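You operate a simulated robot arm through the tools that you are given. There is no shell and no other tool. Be economical: measure what you need, move in short steps, check, and stop when the job is done.

You are at the controls of a simulated two-armed robot. One attempt, no reset.

## Task
Take the lid off the oats canister and lay it down on the curd bench. Put the red jug in the sink. Put the sugar clip jar on the dry goods bench. Put the tub labelled "soup" from the top of the freezer lid on the baking bench and the tub labelled "curry" on the butcher block top. Put the bag clip on the top of the freezer lid. Take the cordial bottle labelled "berry" from the butcher block top and put it on the baking bench. Take the ladle from the butcher block top and put it on the top of the freezer lid. Pull the wide door open. Any order will do. Set down upright: red jug, sugar clip jar, cordial bottle.

Only the result counts: the job must be done as asked and must still hold three seconds after the hand-in. Knocking over, shifting, dropping, spilling or breaking anything else fails it. A push-on lid holds only when it is set on centred and level and pressed home; a screw cap is set on level and turned clockwise until tight.

## Robot
Two 6-joint arms with two-finger grippers on one trunk, on a base that drives. Base frame: it is fixed to the floor where the robot stands at the start and does not move with it; the origin is under the middle of the robot, x ahead of it, y to its left, z up; the surface under the hand at the start is at about z = 0.86. Lengths are in m, angles in degrees, forces in N, time in s.
The left shoulder is at the start at [0.03, 0.178, 1.088], the right one opposite. With the tool pointing down near the work surface each hand reaches from about 0.52 to 0.82 m from the robot's upright axis, wherever it stands, measured 20 degrees to its own side. Places, roughly: bag clip (8x2x5 cm) [-0.9, -5.8, 0.9]; baking bench [-1.4, -3.7, 0.9]; butcher block top [-1, -6.5, 0.9]; cordial bottle [-1, -6.75, 1]; dry goods bench [0.8, -4.5, 0.9]; ladle (12x8x21 cm) [-1, -7.1, 0.9]; oats canister [0.75, -0.25, 1]; red jug (13x9x14 cm) [-1.4, -2.2, 1]; sink [-1.5, -1.8, 0.8]; sugar clip jar (11x11x13 cm) [0, -7.6, 0.9]; top of the freezer lid [0.6, -7.8, 0.9]; tub [0.5, -7.75, 1]; wide door [-0.7, -7.8, 0.6]. Payload 2.54 kg a hand.
The TCP of each hand is the grasp point between the finger pads, 0.03 m short of the fingertips. In the tool frame z runs along the fingers and y along their closing line. The gripper opens to 0.116 m. The gripper's body begins 0.095 m behind the TCP.
Orientation is that of the tool frame in the base frame, as a unit quaternion [x, y, z, w]. With the fingers straight down and closing along the base's y, the tool's x points along the base's -x, its y along +y and its z along -z.

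## Interface
- The arms move only by the tool drive_tool. It takes "left_plan", "right_plan" or both (then of equal length, played together; a hand with none holds still); each is a list of rows, each a list of 7 numbers: the turn, a rotation vector about the base's x, y, z in units of 5 degrees (1.0 is 5 degrees), then the shift along the base's x, y, z in units of 30 mm (1.0 is 30 mm), then the opening, from 0 (shut) to 1 (fully open). In form: [[ax, ay, az, tx, ty, tz, jaw], ...]. A call has 1 to 8 rows; each row shifts and turns the commanded pose from where the row before left it. A call with a number of a shift or a turn outside -1 to 1 is refused whole. Rows are played at 5 a second. More than 0.05 m and 8.6 degrees between two rows, or a gripper value outside its range, and nothing of the call is played. A pose out of reach is approached as far as the arm can. The call stops where the force on the tool passes 40 N (or 10 N more than at its start, if that is more) or the arm is blocked; 0.2 s more then pass. Each finger travels about 0.153 m/s and halts on what it meets, pressing with about 23 N; the grip force reading is that of the motor and also rises with nothing between the fingers. The clock runs only during rows and for 0.2 s after the last one: add rows that do not move to give the fingers time. The reply holds the time, the measured pose of the TCP, the force on the tool along the base axes, the opening and the grip force, in the units named above and with some noise, with the torque about the TCP (base axes, N m) and any sound that the robot's microphone picked up.
- Cameras (640 x 400 px; columns grow to the right, rows downward): "scene" is now at [0.0387, 0.0083, 1.7929]; the picture's right is [0.07, -1.00, 0.00], its down [-0.82, -0.06, -0.56] and it looks along [0.56, 0.04, -0.83] (base axes); focal length 282 px, centre (320, 200). "left" rides on the left gripper at [0.069, 0.015, -0.122] in its tool frame; the picture's right is [-0.21, 0.98, 0.00], its down [-0.83, -0.18, -0.53] and it looks along [-0.52, -0.11, 0.85] (tool axes); focal length 251 px, centre (320, 200). "right" rides on the right gripper at [0.069, -0.015, -0.122] in its tool frame; the picture's right is [0.21, 0.98, 0.00], its down [-0.83, 0.18, -0.53] and it looks along [-0.52, 0.11, 0.85] (tool axes); focal length 251 px, centre (320, 200).
- camera(camera): a new picture of that camera. It takes no simulated time.
- lift_body(by): slides the trunk up (or, below 0, down) by that many m; the arms and the scene camera ride with it, the base frame stays. It gives what a move gives, with no picture.
- drive_base(legs): drives the robot by 1 to 6 legs, each [ahead, left, turn to the left] in m, m and degrees, along the robot's own axes; the way and the turn of a leg run together, so that a leg with both is an arc; at most 1.5 m and 180 degrees a leg. The arms and the cameras ride along, it lands a little off, and it stops where it bumps. It gives what a move gives.
- head_to(pan, tilt): turns the head with the scene camera to pan (to the left, within 143 degrees either way) and tilt (down, from -29 to 69), counted from straight ahead of the robot. It gives what a move gives.
- point_at(camera, pixels): for up to 12 pixels [column, row] of the newest picture of that camera ("zoom" is the newest enlarged one), the place [x, y, z] in the base frame of the surface seen there, good to about 0.002 m, but the place of the scene camera against the robot may be out by one fixed shift of up to 0.012 m in any direction. It takes no simulated time.
- enlarge(camera, box): a new picture of the part [left, top, right, bottom] of that camera's present view, enlarged. It takes no simulated time.
- close_job(): hands the job in; it is judged then, once.

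Go step by step. Measure first, check grasps and placings, and put right what went wrong. The budget is 322 turns and 200 pictures, counting those below and the enlarged ones. Unless the task says otherwise, let go and move clear before handing in, and close with one line.

The tools are called after "Request:" as a command line: name --argument value ..., lists and objects as JSON in quotes. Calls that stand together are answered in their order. drive_tool: Moves the arms, as the interface text tells. Its arguments: {"type":"object","properties":{"left_plan":{"type":"array","items":{"type":"array","items":{"type":"number"}}},"right_plan":{"type":"array","items":{"type":"array","items":{"type":"number"}}}},"required":[]} The other tools are called the same way: lift_body (by) slides the trunk up or down; drive_base (legs) drives the base; head_to (pan, tilt) turns the head that bears the scene camera; camera (camera) takes a picture; point_at (camera, pixels) gives the place of the surface under pixels of a picture; enlarge (camera, box) takes an enlarged picture of a part of a camera's view; close_job () hands the job in.

At the start:

```text
time: 0.0
left_ee_pos: [0.4424, 0.1935, 1.2308]
left_tool_rot: [-0.001, 1.0, 0.0, 0.0]
left_ft_force: [1.1, 0.4, 0.8]
left_torque: [0.0, -0.01, -0.03]
left_grip_width: 0.1159
left_finger_force: 0.1
right_ee_pos: [0.5341, -0.2015, 1.2837]
right_tool_rot: [0.001, 1.0, 0.0, 0.0]
right_ft_force: [0.5, -1.0, -0.4]
right_torque: [0.0, 0.0, 0.01]
right_grip_width: 0.1164
right_finger_force: 0.1
trunk travel left (down, up): [-0.3, 0.24]
robot x, y, heading: [-0.0028, 0.0005, -0.1]
head pan, tilt: [4.3, 55.8]
```

scene: 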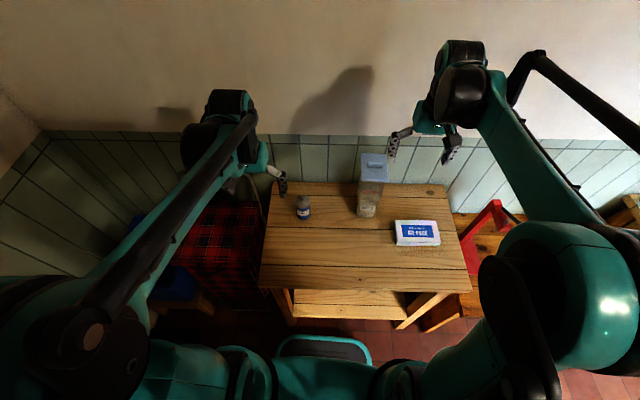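
right: 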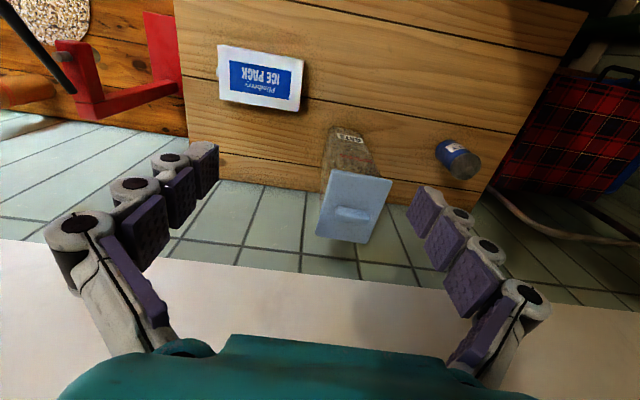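
left: 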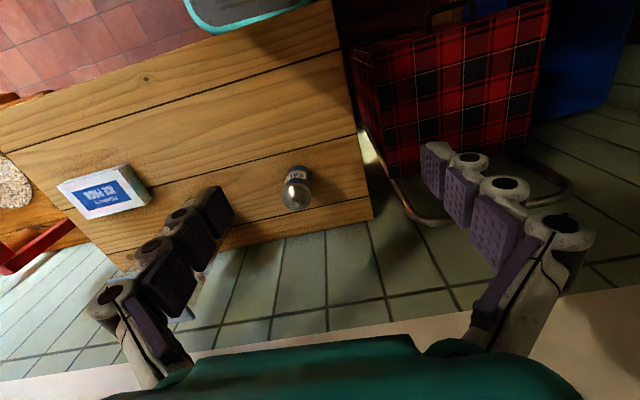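

The scene shows the oats canister with its blue lid near (373,165) on the bench ahead. I'll measure the lid and look closer.

Request:
enlarge --camera "scene" --box '[240, 120, 480, 270]'

Request:
point_at --camera "right" --pixels '[[334, 172], [390, 178], [320, 235], [364, 243], [355, 185], [350, 214], [345, 135], [300, 150]]'

Request:
enlarge --camera "right" --box '[280, 110, 440, 260]'

```text
2.67 times, centred on (360, 195) of scene
```

zoom: 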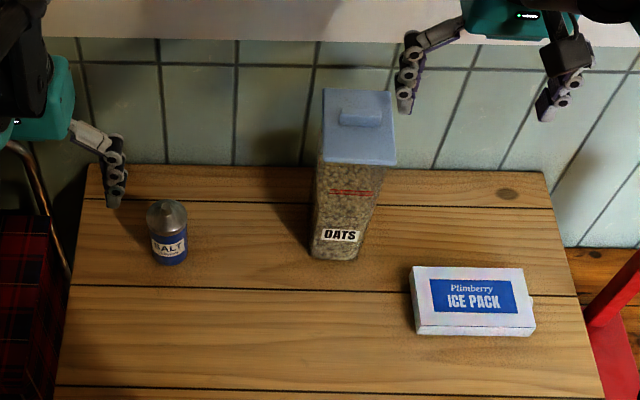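

```text
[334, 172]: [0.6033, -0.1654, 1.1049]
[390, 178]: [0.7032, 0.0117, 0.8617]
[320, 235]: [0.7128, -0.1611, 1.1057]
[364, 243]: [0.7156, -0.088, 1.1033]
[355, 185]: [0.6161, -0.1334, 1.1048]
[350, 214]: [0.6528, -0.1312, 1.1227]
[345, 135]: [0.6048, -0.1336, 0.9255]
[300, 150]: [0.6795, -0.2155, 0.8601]
```

```text
2.67 times, centred on (360, 185) of right
```

zoom: 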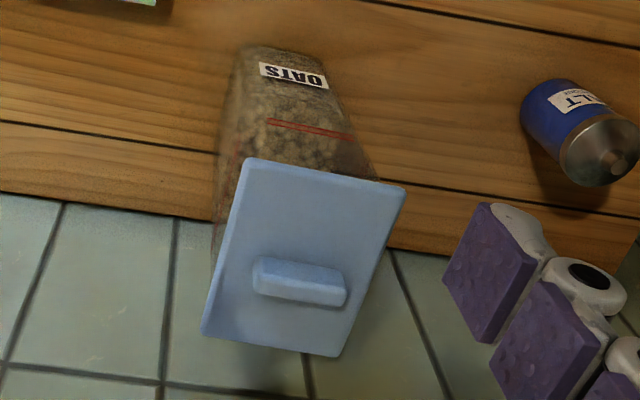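

The lid has a raised bar handle at zoom (300,283). I'll measure its ends and sides.

Request:
point_at --camera "zoom" --pixels '[[258, 262], [340, 275], [262, 278], [340, 288], [300, 270], [300, 290], [250, 165], [400, 190], [208, 330], [335, 350], [250, 310], [300, 250]]'

```text
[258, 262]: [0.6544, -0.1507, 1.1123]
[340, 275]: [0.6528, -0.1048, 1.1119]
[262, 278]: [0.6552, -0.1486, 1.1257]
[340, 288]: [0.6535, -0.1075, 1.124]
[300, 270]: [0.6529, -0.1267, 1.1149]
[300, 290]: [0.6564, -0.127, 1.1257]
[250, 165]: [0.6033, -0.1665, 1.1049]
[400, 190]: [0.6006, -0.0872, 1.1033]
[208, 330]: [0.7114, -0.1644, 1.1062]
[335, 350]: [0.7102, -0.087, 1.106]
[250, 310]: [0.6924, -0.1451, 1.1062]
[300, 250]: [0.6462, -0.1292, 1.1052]
```

Handle: y −0.150…−0.105, x ≈0.653…0.667, top z 1.126. I'll move the right hand above it.

Request:
drive_tool --right_plan '[[0, 0, 0, 0.83, 0.49, 0, 0.8], [0, 0, 0, 0.83, 0.49, 0, 0.8], [0, 0, 0, 0.83, 0.49, 0, 0.8], [0, 0, 0, 0.83, 0.49, 0, 0.8], [0, 0, 0, 0.83, 0.49, 0, 0.8], [0, 0, 0, 0, 0, -0.9, 0.8], [0, 0, 0, 0, 0, -0.9, 0.8], [0, 0, 0, 0, 0, -0.9, 0.8]]'

Request:
enlarge --camera "right" --box '[160, 100, 480, 300]'

```text
time: 1.8
left_ee_pos: [0.4435, 0.1936, 1.2313]
left_tool_rot: [0.0, 1.0, 0.0, 0.0]
left_ft_force: [-0.9, -0.1, -0.4]
left_torque: [0.0, -0.01, -0.01]
left_grip_width: 0.1159
left_finger_force: 0.0
right_ee_pos: [0.658, -0.129, 1.2035]
right_tool_rot: [0.0, 1.0, 0.001, 0.0]
right_ft_force: [0.3, 0.6, -0.6]
right_torque: [0.02, 0.02, 0.0]
right_grip_width: 0.0925
right_finger_force: 0.0
trunk travel left (down, up): [-0.3, 0.24]
robot x, y, heading: [0.0017, 0.0008, -0.3]
head pan, tilt: [4.3, 55.8]
```

```text
2.00 times, centred on (320, 200) of right
```

zoom: 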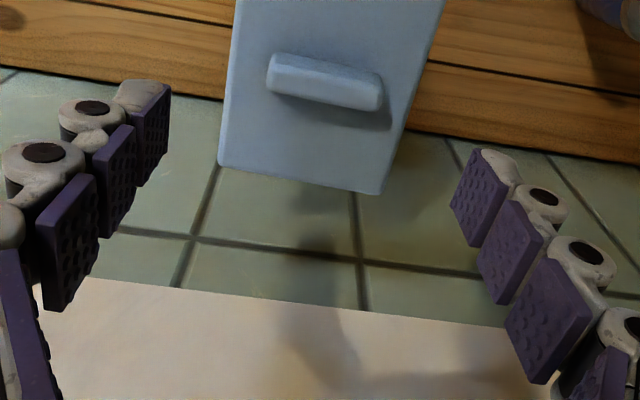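

Request:
point_at --camera "zoom" --pixels '[[272, 65], [378, 82], [272, 85], [378, 103], [330, 60], [325, 95], [225, 160], [380, 188], [268, 80], [381, 95], [330, 80]]'

```text
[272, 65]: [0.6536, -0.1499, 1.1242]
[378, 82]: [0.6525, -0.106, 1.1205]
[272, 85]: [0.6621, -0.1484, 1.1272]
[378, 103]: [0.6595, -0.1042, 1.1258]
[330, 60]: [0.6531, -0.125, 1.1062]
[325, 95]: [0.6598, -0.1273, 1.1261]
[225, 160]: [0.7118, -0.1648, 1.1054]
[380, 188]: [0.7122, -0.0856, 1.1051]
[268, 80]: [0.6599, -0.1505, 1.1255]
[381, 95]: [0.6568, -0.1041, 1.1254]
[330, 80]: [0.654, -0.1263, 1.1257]
```

Aligned within about 1 mm. I'll descend to TCP z≈1.137 and close.

Request:
drive_tool --right_plan '[[0, 0, 0, 0, 0.04, -0.8, 0.6], [0, 0, 0, 0, 0, -0.8, 0.6], [0, 0, 0, 0, 0, -0.6, 0.6], [0, 0, 0, 0, 0, 0, 0.45], [0, 0, 0, 0, 0, 0, 0.38], [0, 0, 0, 0, 0, 0, 0.2], [0, 0, 0, 0, 0, 0, 0.2]]'

Request:
enlarge --camera "right" --box '[160, 0, 480, 200]'

```text
time: 3.4
left_ee_pos: [0.4422, 0.1944, 1.2316]
left_tool_rot: [0.001, 1.0, 0.0, 0.001]
left_ft_force: [0.7, 0.4, 0.1]
left_torque: [0.01, 0.0, -0.02]
left_grip_width: 0.1159
left_finger_force: 0.1
right_ee_pos: [0.658, -0.1273, 1.1383]
right_tool_rot: [0.0, 1.0, 0.0, 0.0]
right_ft_force: [-0.1, 0.9, 0.3]
right_torque: [0.0, -0.01, -0.01]
right_grip_width: 0.0488
right_finger_force: 23.1
trunk travel left (down, up): [-0.3, 0.24]
robot x, y, heading: [-0.004, -0.0005, -0.2]
head pan, tilt: [4.3, 55.8]
heard: snap
```

```text
2.00 times, centred on (320, 100) of right
```

zoom: 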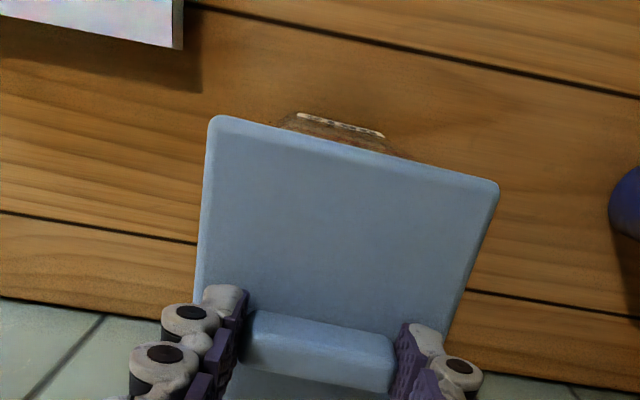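

The handle is gripped (width 0.049, 23 N). I'll pull it straight up in small steps.

Request:
drive_tool --right_plan '[[0, 0, 0, 0, 0, 0.15, 0.2], [0, 0, 0, 0, 0, 0.15, 0.2], [0, 0, 0, 0, 0, 0.2, 0.2], [0, 0, 0, 0, 0, 0.3, 0.2], [0, 0, 0, 0, 0, 0.4, 0.2], [0, 0, 0, 0, 0, 0.5, 0.2], [0, 0, 0, 0, 0, 0.5, 0.2]]'

Request:
camera --camera "scene"

```text
time: 5.0
left_ee_pos: [0.4434, 0.1936, 1.2317]
left_tool_rot: [0.0, 1.0, 0.0, 0.0]
left_ft_force: [-0.8, 0.3, -0.2]
left_torque: [0.01, -0.02, 0.01]
left_grip_width: 0.116
left_finger_force: 0.0
right_ee_pos: [0.6559, -0.1266, 1.2043]
right_tool_rot: [0.0, 1.0, -0.001, 0.0]
right_ft_force: [-0.2, 0.0, 0.3]
right_torque: [-0.01, 0.0, -0.01]
right_grip_width: 0.0486
right_finger_force: 22.9
trunk travel left (down, up): [-0.3, 0.24]
robot x, y, heading: [-0.0031, 0.0012, -0.0]
head pan, tilt: [4.3, 55.8]
```

```text
192 pictures are left
```

scene: 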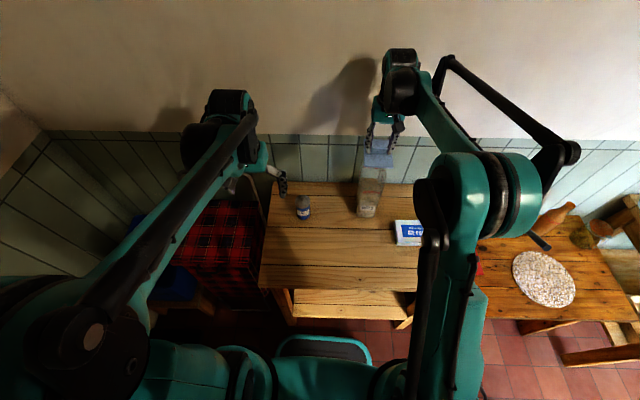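

The lid appears free. I'll check the canister and measure free spots on the bench in front.

Request:
enlarge --camera "scene" --box '[260, 120, 420, 270]'

Request:
point_at --camera "scene" --pixels '[[300, 250], [330, 250], [360, 250], [390, 260], [340, 230], [270, 285], [300, 215], [395, 240], [370, 215], [545, 275], [600, 340]]'

```text
2.67 times, centred on (340, 195) of scene
```

zoom: 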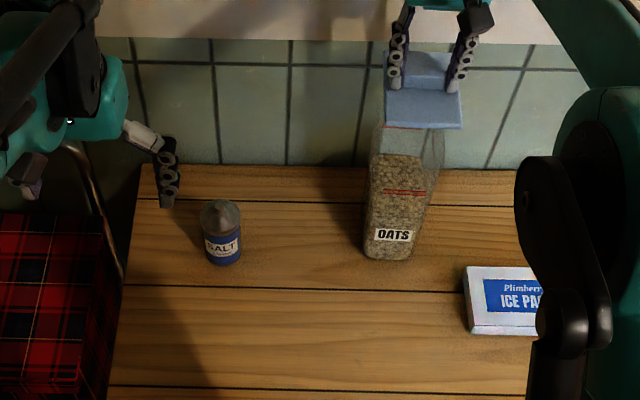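

```text
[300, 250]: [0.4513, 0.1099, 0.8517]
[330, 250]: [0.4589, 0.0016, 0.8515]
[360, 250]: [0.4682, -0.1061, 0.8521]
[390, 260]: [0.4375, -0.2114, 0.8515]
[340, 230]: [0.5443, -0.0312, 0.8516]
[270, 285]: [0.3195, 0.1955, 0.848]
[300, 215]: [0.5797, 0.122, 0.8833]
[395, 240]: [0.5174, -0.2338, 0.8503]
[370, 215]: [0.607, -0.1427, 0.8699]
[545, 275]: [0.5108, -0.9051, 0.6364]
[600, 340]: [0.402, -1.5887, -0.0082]
```

The lid is off. Free bench at about (0.535, −0.01); I'll carry it there and begin lowering.

Request:
drive_tool --right_plan '[[0, 0, 0, -1, 0.95, 0.3, 0.2], [0, 0, 0, -1, 0.95, 0.3, 0.2], [0, 0, 0, -1, 0.95, 0, 0.2], [0, 0, 0, -1, 0.95, -1, 0.2], [0, 0, 0, 0, 0, -1, 0.2], [0, 0, 0, 0, 0, -1, 0.2], [0, 0, 0, 0, 0, -1, 0.2], [0, 0, 0, 0, 0, -1, 0.2]]'

Request:
drive_tool --right_plan '[[0, 0, 0, 0, 0, -1, 0.2], [0, 0, 0, 0, 0, -1, 0.2], [0, 0, 0, 0, 0, -1, 0.2], [0, 0, 0, 0, 0, -0.5, 0.2], [0, 0, 0, 0, 0, 0, 0.2]]'

Request:
camera --camera "scene"

```text
refused: row 4 steps farther than a row can; nothing moved
```

```text
time: 5.8
left_ee_pos: [0.4423, 0.1932, 1.2322]
left_tool_rot: [-0.001, 1.0, 0.0, 0.001]
left_ft_force: [0.8, -0.4, -0.4]
left_torque: [0.02, 0.04, 0.01]
left_grip_width: 0.1162
left_finger_force: 0.0
right_ee_pos: [0.6568, -0.1259, 1.132]
right_tool_rot: [0.0, 1.0, 0.0, 0.0]
right_ft_force: [-7.2, 2.5, 25.9]
right_torque: [0.07, 0.36, -0.02]
right_grip_width: 0.0489
right_finger_force: 23.2
trunk travel left (down, up): [-0.3, 0.24]
robot x, y, heading: [0.0027, -0.0012, -0.1]
head pan, tilt: [4.3, 55.8]
stopped in row 3 (right hand): the force on the tool passed its limit at 97 N (the readings are from after the stop); the commanded pose is now the measured one
```

```text
190 pictures are left
```

scene: 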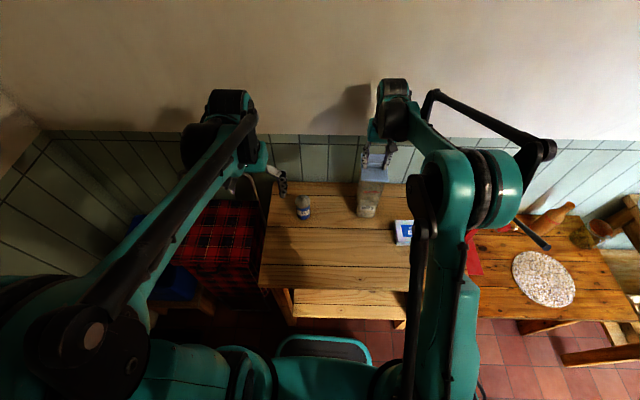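

The first call was refused because row 4 stepped too far. I had chained the descent with it, so the lid went back down onto the canister and hit it at 97 N, which was my error. The canister still stands, so I'll lift the lid again and won't chain dependent moves from here on.

Request:
drive_tool --right_plan '[[0, 0, 0, 0, 0, 0.15, 0.2], [0, 0, 0, 0, 0, 0.15, 0.2], [0, 0, 0, 0, 0, 0.2, 0.2], [0, 0, 0, 0, 0, 0.4, 0.2], [0, 0, 0, 0, 0, 0.6, 0.2], [0, 0, 0, 0, 0, 0.7, 0.2], [0, 0, 0, 0, 0, 0.7, 0.2]]'

Request:
enlarge --camera "scene" --box '[260, 120, 420, 270]'

Request:
camera --camera "right"

```text
time: 7.4
left_ee_pos: [0.444, 0.1947, 1.2329]
left_tool_rot: [0.0, 1.0, 0.0, 0.0]
left_ft_force: [-0.2, 0.2, -0.6]
left_torque: [0.04, 0.01, 0.01]
left_grip_width: 0.1162
left_finger_force: 0.0
right_ee_pos: [0.6599, -0.127, 1.2183]
right_tool_rot: [0.0, 1.0, 0.0, 0.0]
right_ft_force: [0.1, 1.2, -1.3]
right_torque: [-0.01, -0.01, 0.03]
right_grip_width: 0.0484
right_finger_force: 22.9
trunk travel left (down, up): [-0.3, 0.24]
robot x, y, heading: [-0.0012, 0.0001, -0.2]
head pan, tilt: [4.3, 55.8]
```

```text
2.67 times, centred on (340, 195) of scene
```

zoom: 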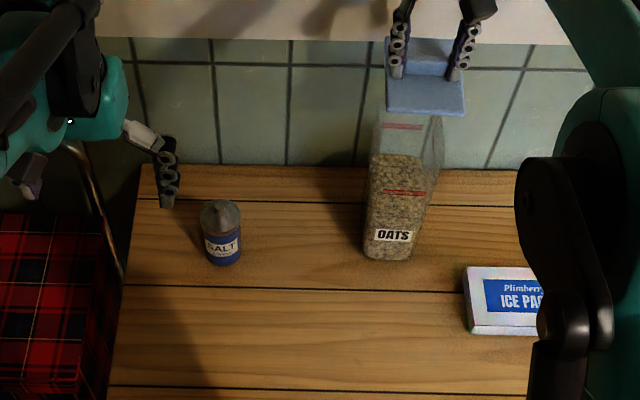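

```text
188 pictures are left
```

right: 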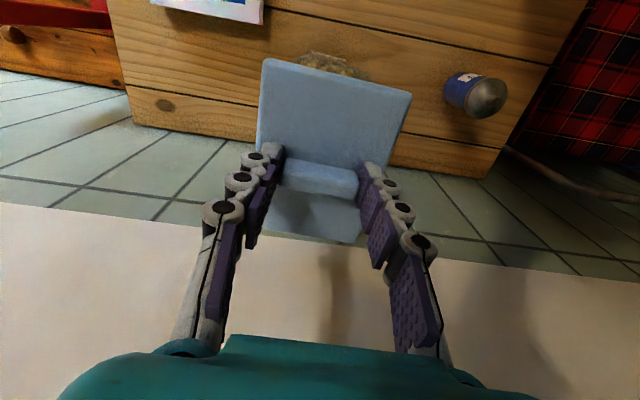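

The lid is free again and the canister hasn't moved: the label sits at the same pixels, (393,236). I'll carry the lid clear at height, with legal steps.

Request:
drive_tool --right_plan '[[0, 0, 0, -1, 0.95, 0.3, 0.2], [0, 0, 0, -1, 0.95, 0.3, 0.2], [0, 0, 0, -1, 0.95, 0, 0.2], [0, 0, 0, -1, 0.95, 0, 0.2], [0, 0, 0, 0, 0, -1, 0.2], [0, 0, 0, 0, 0, -1, 0.2], [0, 0, 0, 0, 0, -1, 0.2], [0, 0, 0, 0, 0, -1, 0.2]]'

Request:
camera --camera "scene"

```text
time: 9.2
left_ee_pos: [0.4435, 0.1926, 1.231]
left_tool_rot: [0.0, 1.0, 0.0, 0.0]
left_ft_force: [0.2, -0.4, 0.7]
left_torque: [0.0, 0.0, -0.01]
left_grip_width: 0.116
left_finger_force: 0.0
right_ee_pos: [0.5389, -0.011, 1.1161]
right_tool_rot: [0.0, 1.0, 0.0, 0.001]
right_ft_force: [0.7, 0.0, -1.1]
right_torque: [0.0, 0.03, -0.05]
right_grip_width: 0.0486
right_finger_force: 22.7
trunk travel left (down, up): [-0.3, 0.24]
robot x, y, heading: [0.0, 0.0012, 0.2]
head pan, tilt: [4.3, 55.8]
```

```text
187 pictures are left
```

scene: 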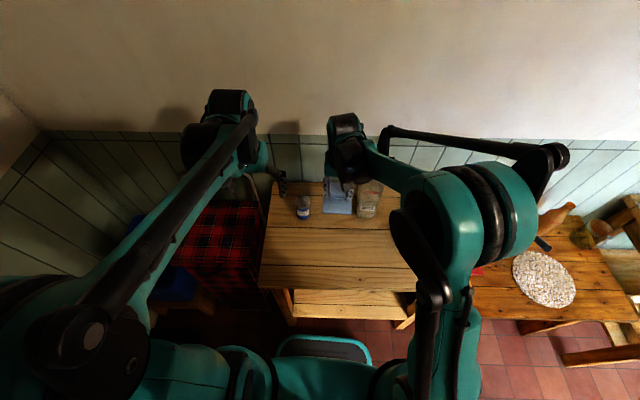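

Clear of the canister at (0.539, −0.011). I'll lower quickly to z≈0.94, then slowly until contact.

Request:
drive_tool --right_plan '[[0, 0, 0, 0, 0, -1, 0.2], [0, 0, 0, 0, 0, -1, 0.2], [0, 0, 0, 0, 0, -1, 0.2], [0, 0, 0, 0, 0, -1, 0.2], [0, 0, 0, 0, 0, -1, 0.2], [0, 0, 0, 0, 0, -0.7, 0.2], [0, 0, 0, 0, 0, -0.2, 0.2], [0, 0, 0, 0, 0, -0.2, 0.2]]'

Request:
camera --camera "right"

```text
time: 11.0
left_ee_pos: [0.444, 0.193, 1.2313]
left_tool_rot: [0.0, 1.0, 0.0, 0.0]
left_ft_force: [1.1, 0.0, -0.4]
left_torque: [0.01, 0.01, 0.02]
left_grip_width: 0.1162
left_finger_force: 0.0
right_ee_pos: [0.5379, -0.0125, 0.9317]
right_tool_rot: [0.0, 1.0, 0.001, 0.001]
right_ft_force: [0.8, -0.2, -0.9]
right_torque: [-0.01, 0.02, 0.0]
right_grip_width: 0.0487
right_finger_force: 23.8
trunk travel left (down, up): [-0.3, 0.24]
robot x, y, heading: [-0.0028, -0.0011, -0.1]
head pan, tilt: [4.3, 55.8]
```

```text
186 pictures are left
```

right: 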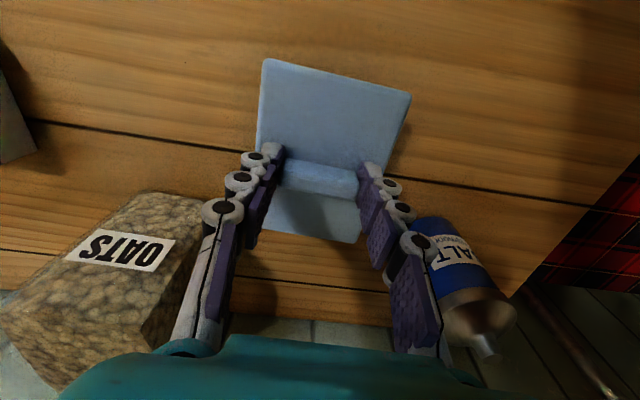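

The lid is just above the bench, clear of the salt and oats. I'll lower in 3 mm steps to contact.

Request:
drive_tool --right_plan '[[0, 0, 0, 0, 0, -0.12, 0.2], [0, 0, 0, 0, 0, -0.12, 0.2], [0, 0, 0, 0, 0, -0.12, 0.2], [0, 0, 0, 0, 0, -0.12, 0.2], [0, 0, 0, 0, 0, -0.1, 0.2], [0, 0, 0, 0, 0, 0, 0.2]]'

```text
time: 12.4
left_ee_pos: [0.4429, 0.1926, 1.2329]
left_tool_rot: [0.0, 1.0, 0.0, 0.0]
left_ft_force: [0.1, -0.2, -0.4]
left_torque: [0.01, 0.0, -0.01]
left_grip_width: 0.1159
left_finger_force: 0.0
right_ee_pos: [0.5396, -0.0113, 0.9158]
right_tool_rot: [-0.001, 1.0, 0.0, 0.001]
right_ft_force: [-0.4, -0.5, 0.6]
right_torque: [-0.01, 0.01, 0.01]
right_grip_width: 0.0486
right_finger_force: 23.2
trunk travel left (down, up): [-0.3, 0.24]
robot x, y, heading: [0.0008, 0.0005, 0.0]
head pan, tilt: [4.3, 55.8]
```

Request:
drive_tool --right_plan '[[0, 0, 0, 0, 0, -0.08, 0.2], [0, 0, 0, 0, 0, -0.08, 0.2], [0, 0, 0, 0, 0, -0.08, 0.2], [0, 0, 0, 0, 0, 0, 0.2]]'

Request:
camera --camera "right"

```text
time: 13.4
left_ee_pos: [0.4438, 0.1935, 1.2324]
left_tool_rot: [0.0, 1.0, 0.001, 0.001]
left_ft_force: [0.7, -0.1, 0.4]
left_torque: [0.0, 0.0, 0.01]
left_grip_width: 0.1159
left_finger_force: 0.0
right_ee_pos: [0.5385, -0.0122, 0.9065]
right_tool_rot: [0.001, 1.0, -0.001, 0.001]
right_ft_force: [0.7, -0.3, 0.4]
right_torque: [0.0, 0.0, -0.03]
right_grip_width: 0.0486
right_finger_force: 23.6
trunk travel left (down, up): [-0.3, 0.24]
robot x, y, heading: [0.0017, 0.0012, -0.3]
head pan, tilt: [4.3, 55.8]
```

```text
185 pictures are left
```

right: 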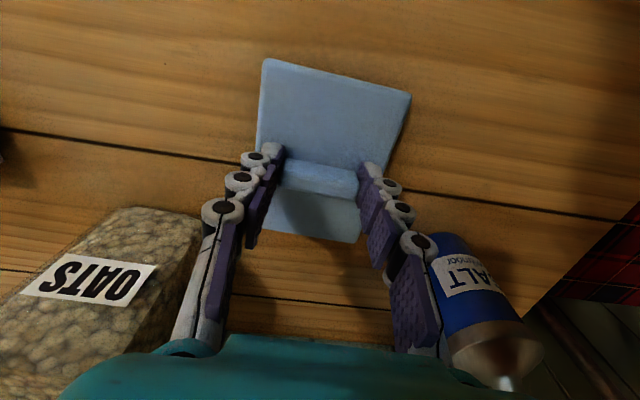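

Request:
point_at --camera "right" --pixels '[[300, 100], [360, 110], [250, 60], [420, 110], [320, 225], [320, 260]]'

Request:
drive_tool --right_plan '[[0, 0, 0, 0, 0, -0.07, 0.2], [0, 0, 0, 0, 0, -0.07, 0.2], [0, 0, 0, 0, 0, 0, 0.2]]'

```text
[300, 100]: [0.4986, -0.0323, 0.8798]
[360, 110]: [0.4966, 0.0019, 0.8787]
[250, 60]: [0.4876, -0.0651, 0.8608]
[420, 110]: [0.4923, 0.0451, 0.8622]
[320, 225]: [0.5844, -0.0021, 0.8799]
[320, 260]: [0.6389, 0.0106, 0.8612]
```

```text
time: 14.2
left_ee_pos: [0.4422, 0.194, 1.2323]
left_tool_rot: [0.0, 1.0, 0.0, 0.0]
left_ft_force: [0.4, 0.1, -1.3]
left_torque: [-0.01, -0.03, 0.0]
left_grip_width: 0.116
left_finger_force: 0.0
right_ee_pos: [0.5396, -0.0125, 0.9037]
right_tool_rot: [0.0, 1.0, 0.0, 0.001]
right_ft_force: [4.1, 0.1, 13.9]
right_torque: [-0.04, -0.03, 0.0]
right_grip_width: 0.0488
right_finger_force: 22.7
trunk travel left (down, up): [-0.3, 0.24]
robot x, y, heading: [-0.0016, -0.0005, -0.2]
head pan, tilt: [4.3, 55.8]
```

Contact (14 N up) means the lid rests on the bench. I'll open a little and lift away.

Request:
drive_tool --right_plan '[[0, 0, 0, 0, 0, 0.05, 0.2], [0, 0, 0, 0, 0, 0, 0.6], [0, 0, 0, 0, 0, 0, 0.6], [0, 0, 0, 0, 0, 0.8, 0.6], [0, 0, 0, 0, 0, 1, 0.6], [0, 0, 0, 0, 0, 1, 0.6], [0, 0, 0, 0, 0, 1, 0.6], [0, 0, 0, 0, 0, 1, 0.6]]'

Request:
camera --camera "right"

```text
time: 16.0
left_ee_pos: [0.4434, 0.1925, 1.2324]
left_tool_rot: [0.0, 1.0, 0.0, 0.001]
left_ft_force: [-0.5, 0.1, -0.7]
left_torque: [0.0, 0.0, 0.02]
left_grip_width: 0.1161
left_finger_force: 0.2
right_ee_pos: [0.5399, -0.0128, 1.0489]
right_tool_rot: [0.001, 1.0, 0.0, 0.001]
right_ft_force: [-0.4, 0.1, 0.3]
right_torque: [-0.02, 0.02, 0.02]
right_grip_width: 0.0697
right_finger_force: 0.0
trunk travel left (down, up): [-0.3, 0.24]
robot x, y, heading: [0.0, -0.0033, -0.2]
head pan, tilt: [4.3, 55.8]
```

```text
184 pictures are left
```

right: 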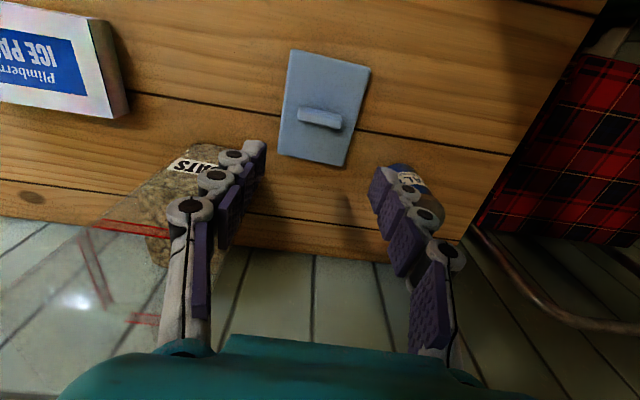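

The lid lies flat at (320,110). I'll raise the right hand and retract it for travel.

Request:
drive_tool --right_plan '[[0, 0, 0, -0.3, 0, 1, 0.6], [0, 0, 0, -0.3, 0, 1, 0.6], [0, 0, 0, -0.3, 0, 1, 0.6], [0, 0, 0, -0.3, 0, 1, 0.6], [0, 0, 0, -0.3, 0, 1, 0.6], [0, 0, 0, -0.4, 0, 1, 0.6], [0, 0, 0, -0.6, -0.8, 0.5, 0.6], [0, 0, 0, -0.6, -0.8, 0, 0.6]]'

Request:
drive_tool --right_plan '[[0, 0, 0, -0.3, -1, 0, 1], [0, 0, 0, 0, -1, 0, 1], [0, 0, 0, 0, -1, 0, 1], [0, 0, 0, 0, -1, 0, 1]]'

Request:
head_to --pan -90 --tilt 25

Request:
camera --camera "scene"

Request:
head_to --pan -140 --tilt 25

Request:
camera --camera "scene"

```text
time: 17.8
left_ee_pos: [0.4429, 0.1928, 1.2324]
left_tool_rot: [0.0, 1.0, 0.0, 0.001]
left_ft_force: [-0.2, -0.4, 0.6]
left_torque: [0.01, -0.04, -0.02]
left_grip_width: 0.1162
left_finger_force: 0.0
right_ee_pos: [0.4444, -0.0617, 1.246]
right_tool_rot: [0.0, 1.0, 0.0, 0.001]
right_ft_force: [0.3, -0.3, 0.6]
right_torque: [-0.03, -0.04, 0.02]
right_grip_width: 0.0695
right_finger_force: 0.0
trunk travel left (down, up): [-0.3, 0.24]
robot x, y, heading: [0.0019, 0.0022, 0.0]
head pan, tilt: [4.3, 55.8]
```

```text
time: 18.8
left_ee_pos: [0.443, 0.1923, 1.2326]
left_tool_rot: [0.0, 1.0, 0.0, 0.0]
left_ft_force: [-0.3, -0.6, -1.2]
left_torque: [0.05, 0.01, 0.03]
left_grip_width: 0.1161
left_finger_force: 0.2
right_ee_pos: [0.4371, -0.1804, 1.2434]
right_tool_rot: [0.0, 1.0, -0.001, 0.001]
right_ft_force: [-0.6, 0.0, 0.7]
right_torque: [0.02, -0.04, -0.04]
right_grip_width: 0.1159
right_finger_force: 0.1
trunk travel left (down, up): [-0.3, 0.24]
robot x, y, heading: [-0.0006, -0.0023, -0.2]
head pan, tilt: [4.3, 55.8]
```

```text
time: 20.5
left_ee_pos: [0.4437, 0.1936, 1.2316]
left_tool_rot: [0.0, 1.0, 0.0, -0.001]
left_ft_force: [0.1, -0.5, 0.6]
left_torque: [0.02, 0.01, 0.02]
left_grip_width: 0.116
left_finger_force: 0.1
right_ee_pos: [0.4379, -0.1794, 1.2432]
right_tool_rot: [0.0, 1.0, -0.001, 0.002]
right_ft_force: [-0.3, -1.0, -0.9]
right_torque: [0.03, -0.02, -0.04]
right_grip_width: 0.1163
right_finger_force: 0.2
trunk travel left (down, up): [-0.3, 0.24]
robot x, y, heading: [0.0019, 0.0011, -0.3]
head pan, tilt: [-90.0, 25.0]
```

```text
183 pictures are left
```

scene: 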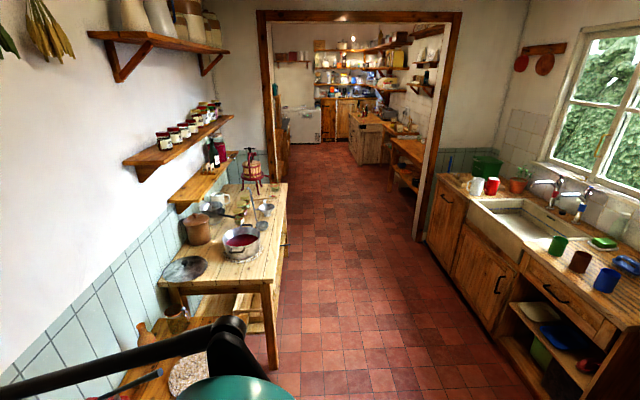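

```text
time: 21.6
left_ee_pos: [0.4433, 0.193, 1.2333]
left_tool_rot: [-0.001, 1.0, 0.001, 0.0]
left_ft_force: [-0.3, 0.7, 0.4]
left_torque: [0.01, 0.04, 0.04]
left_grip_width: 0.1161
left_finger_force: 0.0
right_ee_pos: [0.4374, -0.1794, 1.2435]
right_tool_rot: [0.0, 1.0, 0.0, 0.001]
right_ft_force: [-0.2, -0.2, -0.3]
right_torque: [-0.01, -0.03, 0.01]
right_grip_width: 0.1164
right_finger_force: 0.1
trunk travel left (down, up): [-0.3, 0.24]
robot x, y, heading: [0.0004, 0.0009, 0.1]
head pan, tilt: [-140.0, 25.0]
```

```text
182 pictures are left
```

scene: 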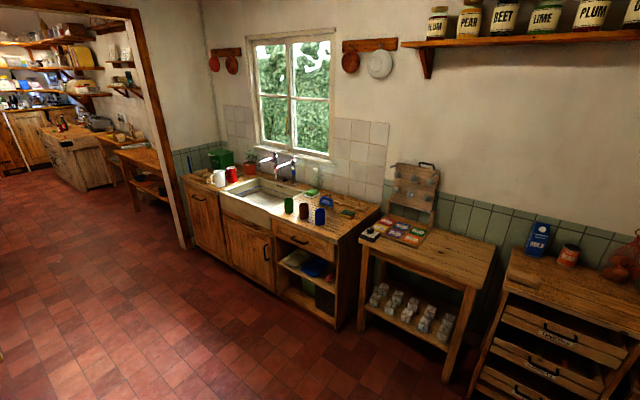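

The second picture shows the red and white jugs at (230,173) and (218,178), left of the sink on the window counter. I'll measure the counter layout.

Request:
point_at --camera "scene" --pixels '[[230, 173], [218, 178], [262, 190], [270, 215], [330, 240], [290, 205], [450, 260], [590, 290], [220, 195], [185, 180], [300, 212], [445, 380]]'

Request:
enlarge --camera "scene" --box '[170, 120, 390, 260]'

```text
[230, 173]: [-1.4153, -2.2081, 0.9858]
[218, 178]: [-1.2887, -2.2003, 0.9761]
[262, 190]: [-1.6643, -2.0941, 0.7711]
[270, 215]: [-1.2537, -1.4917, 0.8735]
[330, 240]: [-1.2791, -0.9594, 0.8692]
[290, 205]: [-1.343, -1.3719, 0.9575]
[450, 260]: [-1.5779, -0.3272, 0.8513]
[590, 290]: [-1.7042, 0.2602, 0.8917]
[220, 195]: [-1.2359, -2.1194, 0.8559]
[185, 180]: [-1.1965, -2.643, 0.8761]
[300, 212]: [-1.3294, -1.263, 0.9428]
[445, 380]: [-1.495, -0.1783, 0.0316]
```

```text
2.86 times, centred on (280, 190) of scene
```

zoom: 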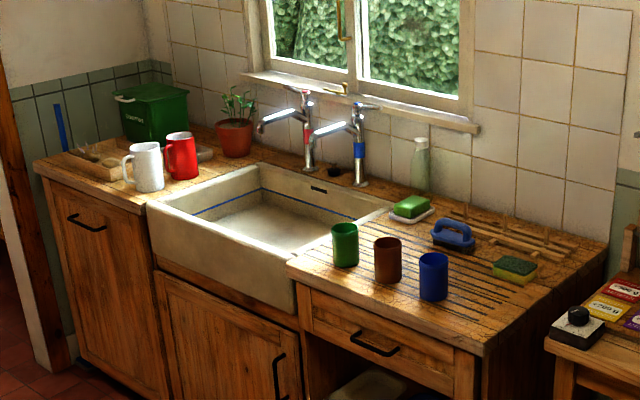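

The red jug stands at about (−1.42,−2.21), behind the white one, with its handle toward −y. I'll back off, turn and drive to face the sink, stopping short of the counter.

Request:
drive_base --legs '[[-0.4, 0, 0], [0, 0, -90], [1.5, 0, 0], [0.5, 0, 0], [0, 0, -90], [0.25, 0, 0]]'

Request:
head_to --pan 0 --tilt 50

Request:
camera --camera "scene"

```text
time: 42.6
left_ee_pos: [-0.9946, -2.1937, 1.2313]
left_tool_rot: [1.0, 0.017, 0.0, 0.0]
left_ft_force: [-0.4, 1.2, 0.8]
left_torque: [0.01, -0.02, 0.03]
left_grip_width: 0.1158
left_finger_force: 0.0
right_ee_pos: [-1.0002, -1.8222, 1.2428]
right_tool_rot: [1.0, 0.016, -0.001, 0.0]
right_ft_force: [0.2, -0.4, -0.5]
right_torque: [0.02, -0.01, -0.02]
right_grip_width: 0.1162
right_finger_force: 0.1
trunk travel left (down, up): [-0.3, 0.24]
robot x, y, heading: [-0.5557, -1.9877, -178.2]
head pan, tilt: [-140.0, 25.0]
```

```text
time: 44.9
left_ee_pos: [-0.9943, -2.1935, 1.2324]
left_tool_rot: [1.0, 0.017, 0.0, 0.0]
left_ft_force: [-1.0, 0.0, 0.7]
left_torque: [0.01, 0.0, -0.01]
left_grip_width: 0.1163
left_finger_force: 0.2
right_ee_pos: [-1.0004, -1.8222, 1.244]
right_tool_rot: [1.0, 0.016, -0.001, 0.0]
right_ft_force: [0.3, 0.2, -0.6]
right_torque: [0.01, 0.0, 0.0]
right_grip_width: 0.116
right_finger_force: 0.0
trunk travel left (down, up): [-0.3, 0.24]
robot x, y, heading: [-0.5581, -1.9888, -178.3]
head pan, tilt: [0.0, 50.0]
```

```text
180 pictures are left
```

scene: 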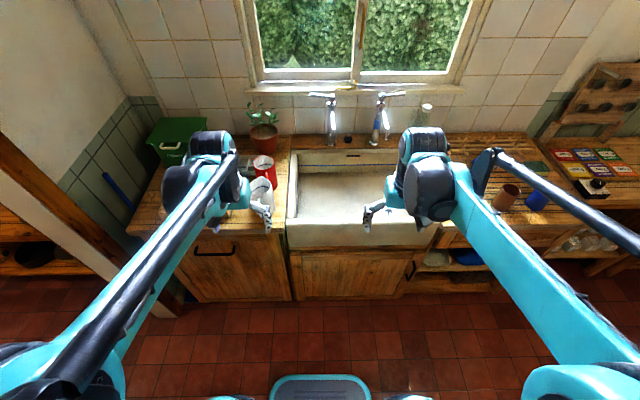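

I'm facing the sink at x=−0.56. I'll check front clearance and the jug from the left camera.

Request:
point_at --camera "scene" --pixels '[[320, 380], [340, 295], [265, 165], [262, 185], [330, 200], [300, 200], [430, 215], [330, 155], [340, 232]]'

Request:
camera --camera "left"

```text
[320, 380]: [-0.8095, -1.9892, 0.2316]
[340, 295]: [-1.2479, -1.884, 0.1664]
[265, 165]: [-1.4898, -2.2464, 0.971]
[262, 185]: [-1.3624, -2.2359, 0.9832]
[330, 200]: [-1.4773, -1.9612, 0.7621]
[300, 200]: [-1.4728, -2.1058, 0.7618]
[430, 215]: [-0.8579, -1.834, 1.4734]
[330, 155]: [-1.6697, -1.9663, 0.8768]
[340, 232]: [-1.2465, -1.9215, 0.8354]
```

```text
179 pictures are left
```

left: 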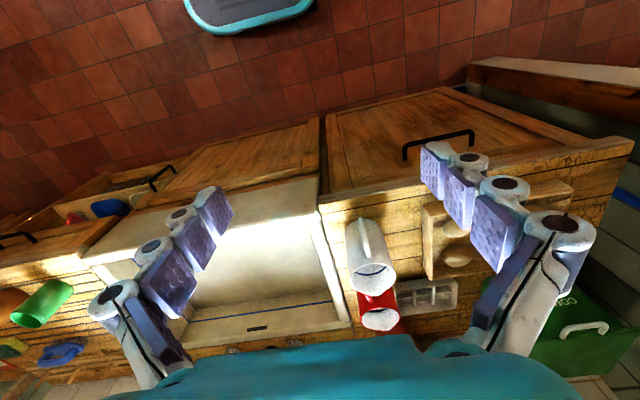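

Base front is 0.25 m ahead of the axis and the counter face is at x≈−1.25, so another 0.23 m is safe. I'll drive in and correct the heading.

Request:
drive_base --legs '[[0.23, 0, -1.5]]'

Request:
camera --camera "left"

Request:
camera --camera "scene"

```text
time: 46.6
left_ee_pos: [-1.2313, -2.187, 1.2323]
left_tool_rot: [1.0, 0.001, 0.0, 0.0]
left_ft_force: [-0.5, 0.1, 0.5]
left_torque: [-0.01, 0.0, 0.01]
left_grip_width: 0.1162
left_finger_force: 0.1
right_ee_pos: [-1.2253, -1.8139, 1.2425]
right_tool_rot: [1.0, 0.002, -0.001, -0.001]
right_ft_force: [-0.2, 0.1, 0.7]
right_torque: [-0.01, 0.0, 0.0]
right_grip_width: 0.1161
right_finger_force: 0.0
trunk travel left (down, up): [-0.3, 0.24]
robot x, y, heading: [-0.7891, -1.9939, -180.0]
head pan, tilt: [0.0, 50.0]
```

```text
178 pictures are left
```

left: 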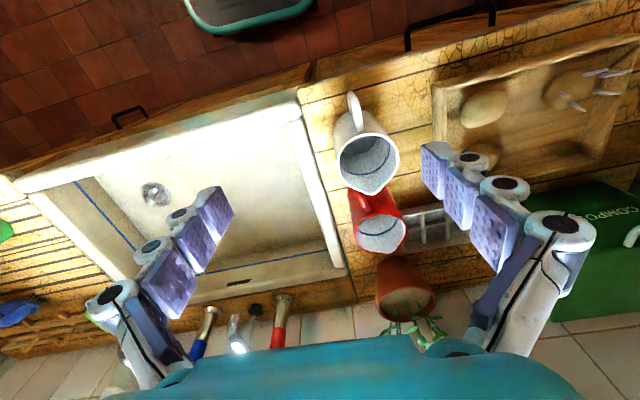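

```text
177 pictures are left
```

scene: 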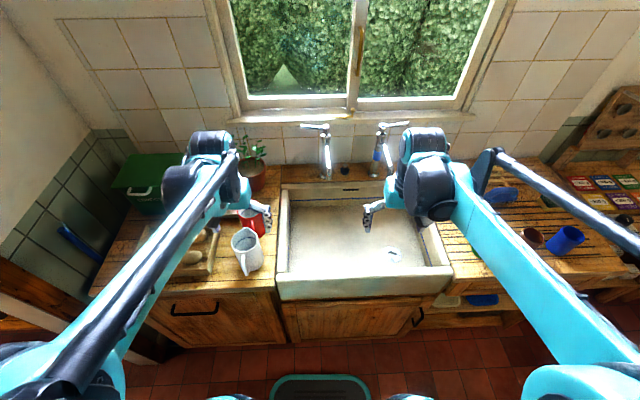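

Request:
enlarge --camera "left" --box '[320, 90, 440, 310]'

Request:
point_at --camera "left" --pixels '[[356, 233], [404, 230], [380, 215], [383, 253], [339, 160], [398, 155], [365, 135], [372, 192], [352, 97], [360, 200], [380, 235]]'

```text
1.82 times, centred on (380, 200) of left
```

zoom: 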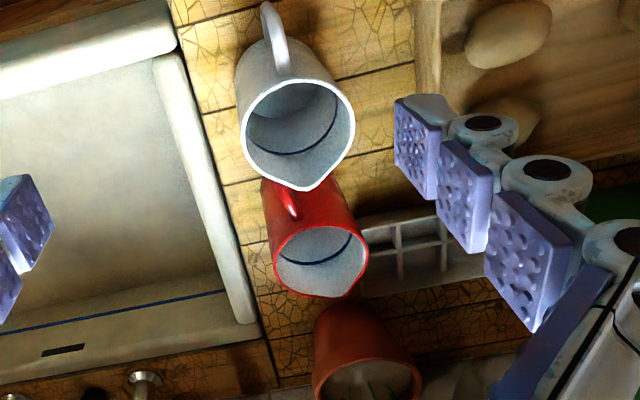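

```text
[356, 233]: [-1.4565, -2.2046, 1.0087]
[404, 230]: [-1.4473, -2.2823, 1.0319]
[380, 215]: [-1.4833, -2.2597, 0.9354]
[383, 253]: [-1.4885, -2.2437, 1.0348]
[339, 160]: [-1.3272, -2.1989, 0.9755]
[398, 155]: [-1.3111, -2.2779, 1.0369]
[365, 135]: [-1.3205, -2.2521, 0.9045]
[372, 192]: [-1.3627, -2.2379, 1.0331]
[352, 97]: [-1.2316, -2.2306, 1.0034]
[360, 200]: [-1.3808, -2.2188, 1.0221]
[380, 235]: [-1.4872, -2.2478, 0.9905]
```

The red jug's rim is at z≈1.035, centre about (−1.445, −2.243), width about 0.085 in y, handle toward +x. Closing along y works, so I'll move the left hand above it.

Request:
drive_tool --left_plan '[[0, 0, 0, -0.89, -0.23, 0, 1], [0, 0, 0, -0.89, -0.23, 0, 1], [0, 0, 0, -0.89, -0.23, 0, 1], [0, 0, 0, -0.89, -0.23, 0, 1], [0, 0, 0, -0.89, -0.23, 0, 1], [0, 0, 0, -0.89, -0.23, 0, 1], [0, 0, 0, -0.89, -0.23, 0, 1], [0, 0, 0, -0.89, -0.23, 0, 1]]'

Request:
camera --camera "left"

```text
time: 48.4
left_ee_pos: [-1.4457, -2.2416, 1.2322]
left_tool_rot: [1.0, 0.001, 0.0, 0.0]
left_ft_force: [-0.3, 0.4, -0.4]
left_torque: [0.0, -0.02, 0.02]
left_grip_width: 0.116
left_finger_force: 0.1
right_ee_pos: [-1.2264, -1.8136, 1.2431]
right_tool_rot: [1.0, 0.002, 0.0, -0.001]
right_ft_force: [-0.5, 0.5, 0.0]
right_torque: [0.03, -0.04, -0.01]
right_grip_width: 0.1159
right_finger_force: 0.1
trunk travel left (down, up): [-0.3, 0.24]
robot x, y, heading: [-0.785, -1.9907, -179.8]
head pan, tilt: [0.0, 50.0]
```

```text
175 pictures are left
```

left: 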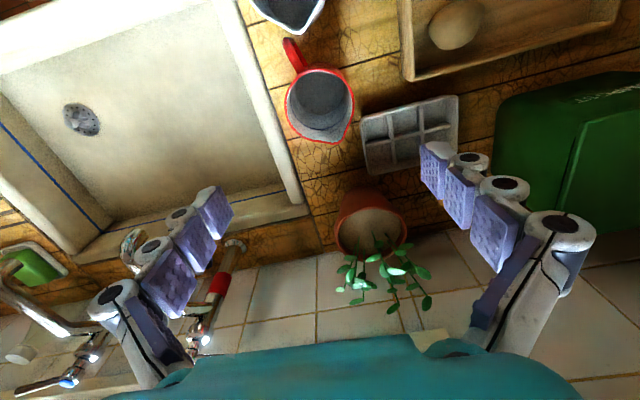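

Request:
point_at --camera "left" --pixels '[[286, 105], [353, 98], [320, 70], [322, 141], [291, 45], [300, 15], [292, 120], [352, 115], [300, 130], [385, 270]]'

Request:
enlarge --camera "left" --box '[220, 0, 460, 150]'

```text
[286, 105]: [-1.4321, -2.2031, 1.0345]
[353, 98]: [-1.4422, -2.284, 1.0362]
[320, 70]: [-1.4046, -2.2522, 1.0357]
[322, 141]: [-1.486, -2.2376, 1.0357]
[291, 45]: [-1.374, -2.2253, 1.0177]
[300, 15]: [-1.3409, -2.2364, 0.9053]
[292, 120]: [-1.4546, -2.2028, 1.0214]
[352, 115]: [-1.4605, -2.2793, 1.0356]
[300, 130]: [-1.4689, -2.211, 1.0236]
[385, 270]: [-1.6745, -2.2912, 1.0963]
```

```text
2.67 times, centred on (340, 75) of left
```

zoom: 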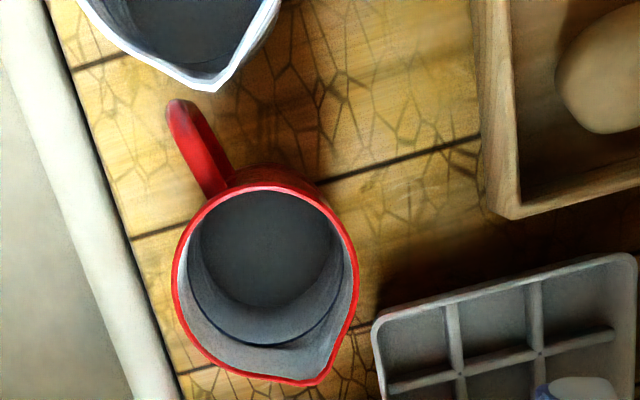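

Centre confirmed at (−1.443, −2.2435). I'll descend to z≈1.0 with the jaws wide, checking partway.

Request:
drive_tool --left_plan '[[0, 0, 0, 0.07, -0.07, -0.95, 1], [0, 0, 0, 0, 0, -0.95, 1], [0, 0, 0, 0, 0, -0.95, 1], [0, 0, 0, 0, 0, -0.95, 1], [0, 0, 0, 0, 0, -0.95, 1], [0, 0, 0, 0, 0, -0.95, 1]]'

Request:
camera --camera "left"

```text
time: 49.8
left_ee_pos: [-1.4419, -2.2453, 1.0595]
left_tool_rot: [1.0, 0.002, 0.0, 0.0]
left_ft_force: [-0.4, 0.5, -0.7]
left_torque: [0.03, -0.04, 0.01]
left_grip_width: 0.1156
left_finger_force: 0.1
right_ee_pos: [-1.2266, -1.8128, 1.2442]
right_tool_rot: [1.0, 0.002, -0.001, 0.001]
right_ft_force: [-0.8, -0.8, -0.2]
right_torque: [0.0, -0.04, 0.01]
right_grip_width: 0.1159
right_finger_force: 0.2
trunk travel left (down, up): [-0.3, 0.24]
robot x, y, heading: [-0.788, -1.9878, -179.8]
head pan, tilt: [0.0, 50.0]
```

```text
173 pictures are left
```

left: 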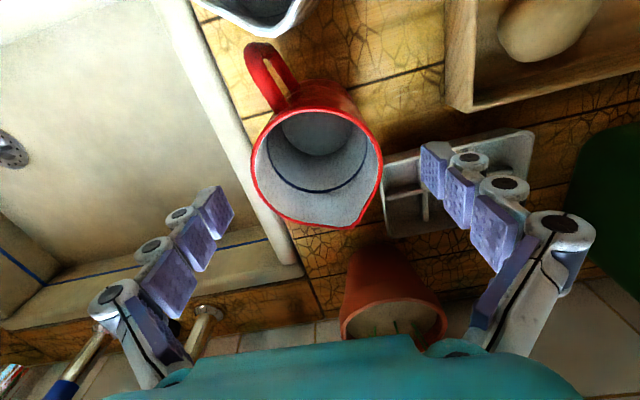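

Centred between the fingers. I'll descend the last 65 mm and close gradually.

Request:
drive_tool --left_plan '[[0, 0, 0, 0, 0.05, -0.9, 1], [0, 0, 0, 0, 0, -0.9, 1], [0, 0, 0, 0, 0, -0.35, 1], [0, 0, 0, 0, 0, 0, 0.8], [0, 0, 0, 0, 0, 0, 0.7], [0, 0, 0, 0, 0, 0, 0.5], [0, 0, 0, 0, 0, 0, 0.5]]'

Request:
camera --camera "left"

```text
time: 51.4
left_ee_pos: [-1.4404, -2.2423, 0.9959]
left_tool_rot: [1.0, 0.001, 0.0, 0.0]
left_ft_force: [0.0, 0.1, -0.6]
left_torque: [0.0, 0.05, -0.01]
left_grip_width: 0.0809
left_finger_force: 22.5
right_ee_pos: [-1.2257, -1.8134, 1.2431]
right_tool_rot: [1.0, 0.002, -0.001, 0.0]
right_ft_force: [0.1, -0.1, -0.3]
right_torque: [0.01, -0.03, 0.04]
right_grip_width: 0.1161
right_finger_force: 0.1
trunk travel left (down, up): [-0.3, 0.24]
robot x, y, heading: [-0.7852, -1.9894, -180.0]
head pan, tilt: [0.0, 50.0]
```

```text
172 pictures are left
```

left: 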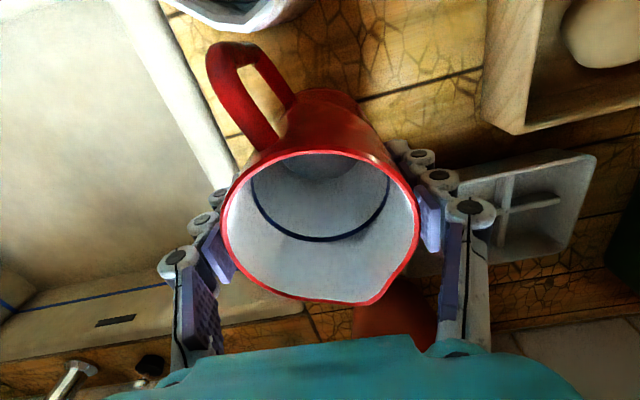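

Gripped at 0.081 m. I'll lift straight up.

Request:
drive_tool --left_plan '[[0, 0, 0, 0, 0, 0.4, 0.5], [0, 0, 0, 0, 0, 0.8, 0.5], [0, 0, 0, 0, 0, 1, 0.5], [0, 0, 0, 0, 0, 1, 0.5], [0, 0, 0, 0, 0, 1, 0.5], [0, 0, 0, 0, 0, 1, 0.5], [0, 0, 0, 0, 0, 0.5, 0.5]]'

Request:
camera --camera "scene"

Request:
camera --camera "right"

```text
time: 53.0
left_ee_pos: [-1.4427, -2.2404, 1.1682]
left_tool_rot: [1.0, 0.002, 0.0, 0.0]
left_ft_force: [0.2, 0.2, -2.4]
left_torque: [-0.03, 0.03, -0.01]
left_grip_width: 0.0808
left_finger_force: 22.6
right_ee_pos: [-1.2257, -1.8135, 1.2445]
right_tool_rot: [1.0, 0.002, -0.001, 0.0]
right_ft_force: [-0.1, 0.1, 0.6]
right_torque: [0.02, 0.01, 0.0]
right_grip_width: 0.1162
right_finger_force: 0.1
trunk travel left (down, up): [-0.3, 0.24]
robot x, y, heading: [-0.787, -1.9925, -179.8]
head pan, tilt: [0.0, 50.0]
```

```text
171 pictures are left
```

scene: 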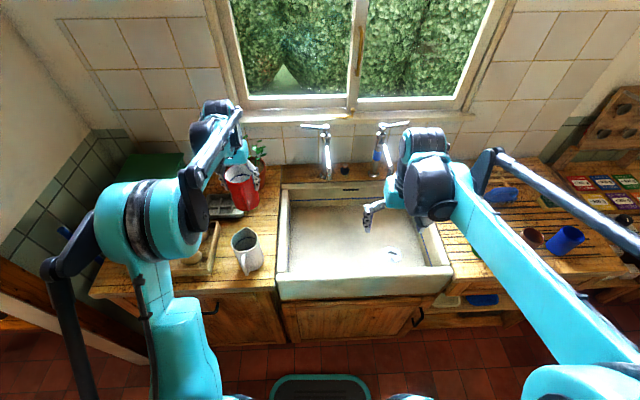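

```text
170 pictures are left
```

right: 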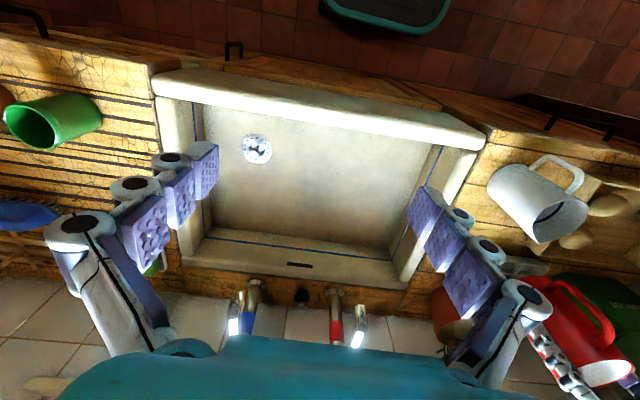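

Request:
point_at --camera "right" --pixels '[[215, 230], [398, 240], [430, 160], [200, 110], [335, 320], [359, 330], [300, 140], [360, 200], [420, 200], [250, 300], [234, 325]]'

```text
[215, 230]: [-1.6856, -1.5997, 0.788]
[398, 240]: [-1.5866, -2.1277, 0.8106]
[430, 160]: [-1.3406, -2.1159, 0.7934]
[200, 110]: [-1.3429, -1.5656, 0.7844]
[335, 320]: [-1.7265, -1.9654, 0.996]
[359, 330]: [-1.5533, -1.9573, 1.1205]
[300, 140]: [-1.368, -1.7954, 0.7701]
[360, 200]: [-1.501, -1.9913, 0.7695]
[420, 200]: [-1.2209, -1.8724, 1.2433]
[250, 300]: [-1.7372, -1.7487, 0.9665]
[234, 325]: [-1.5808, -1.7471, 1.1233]
```

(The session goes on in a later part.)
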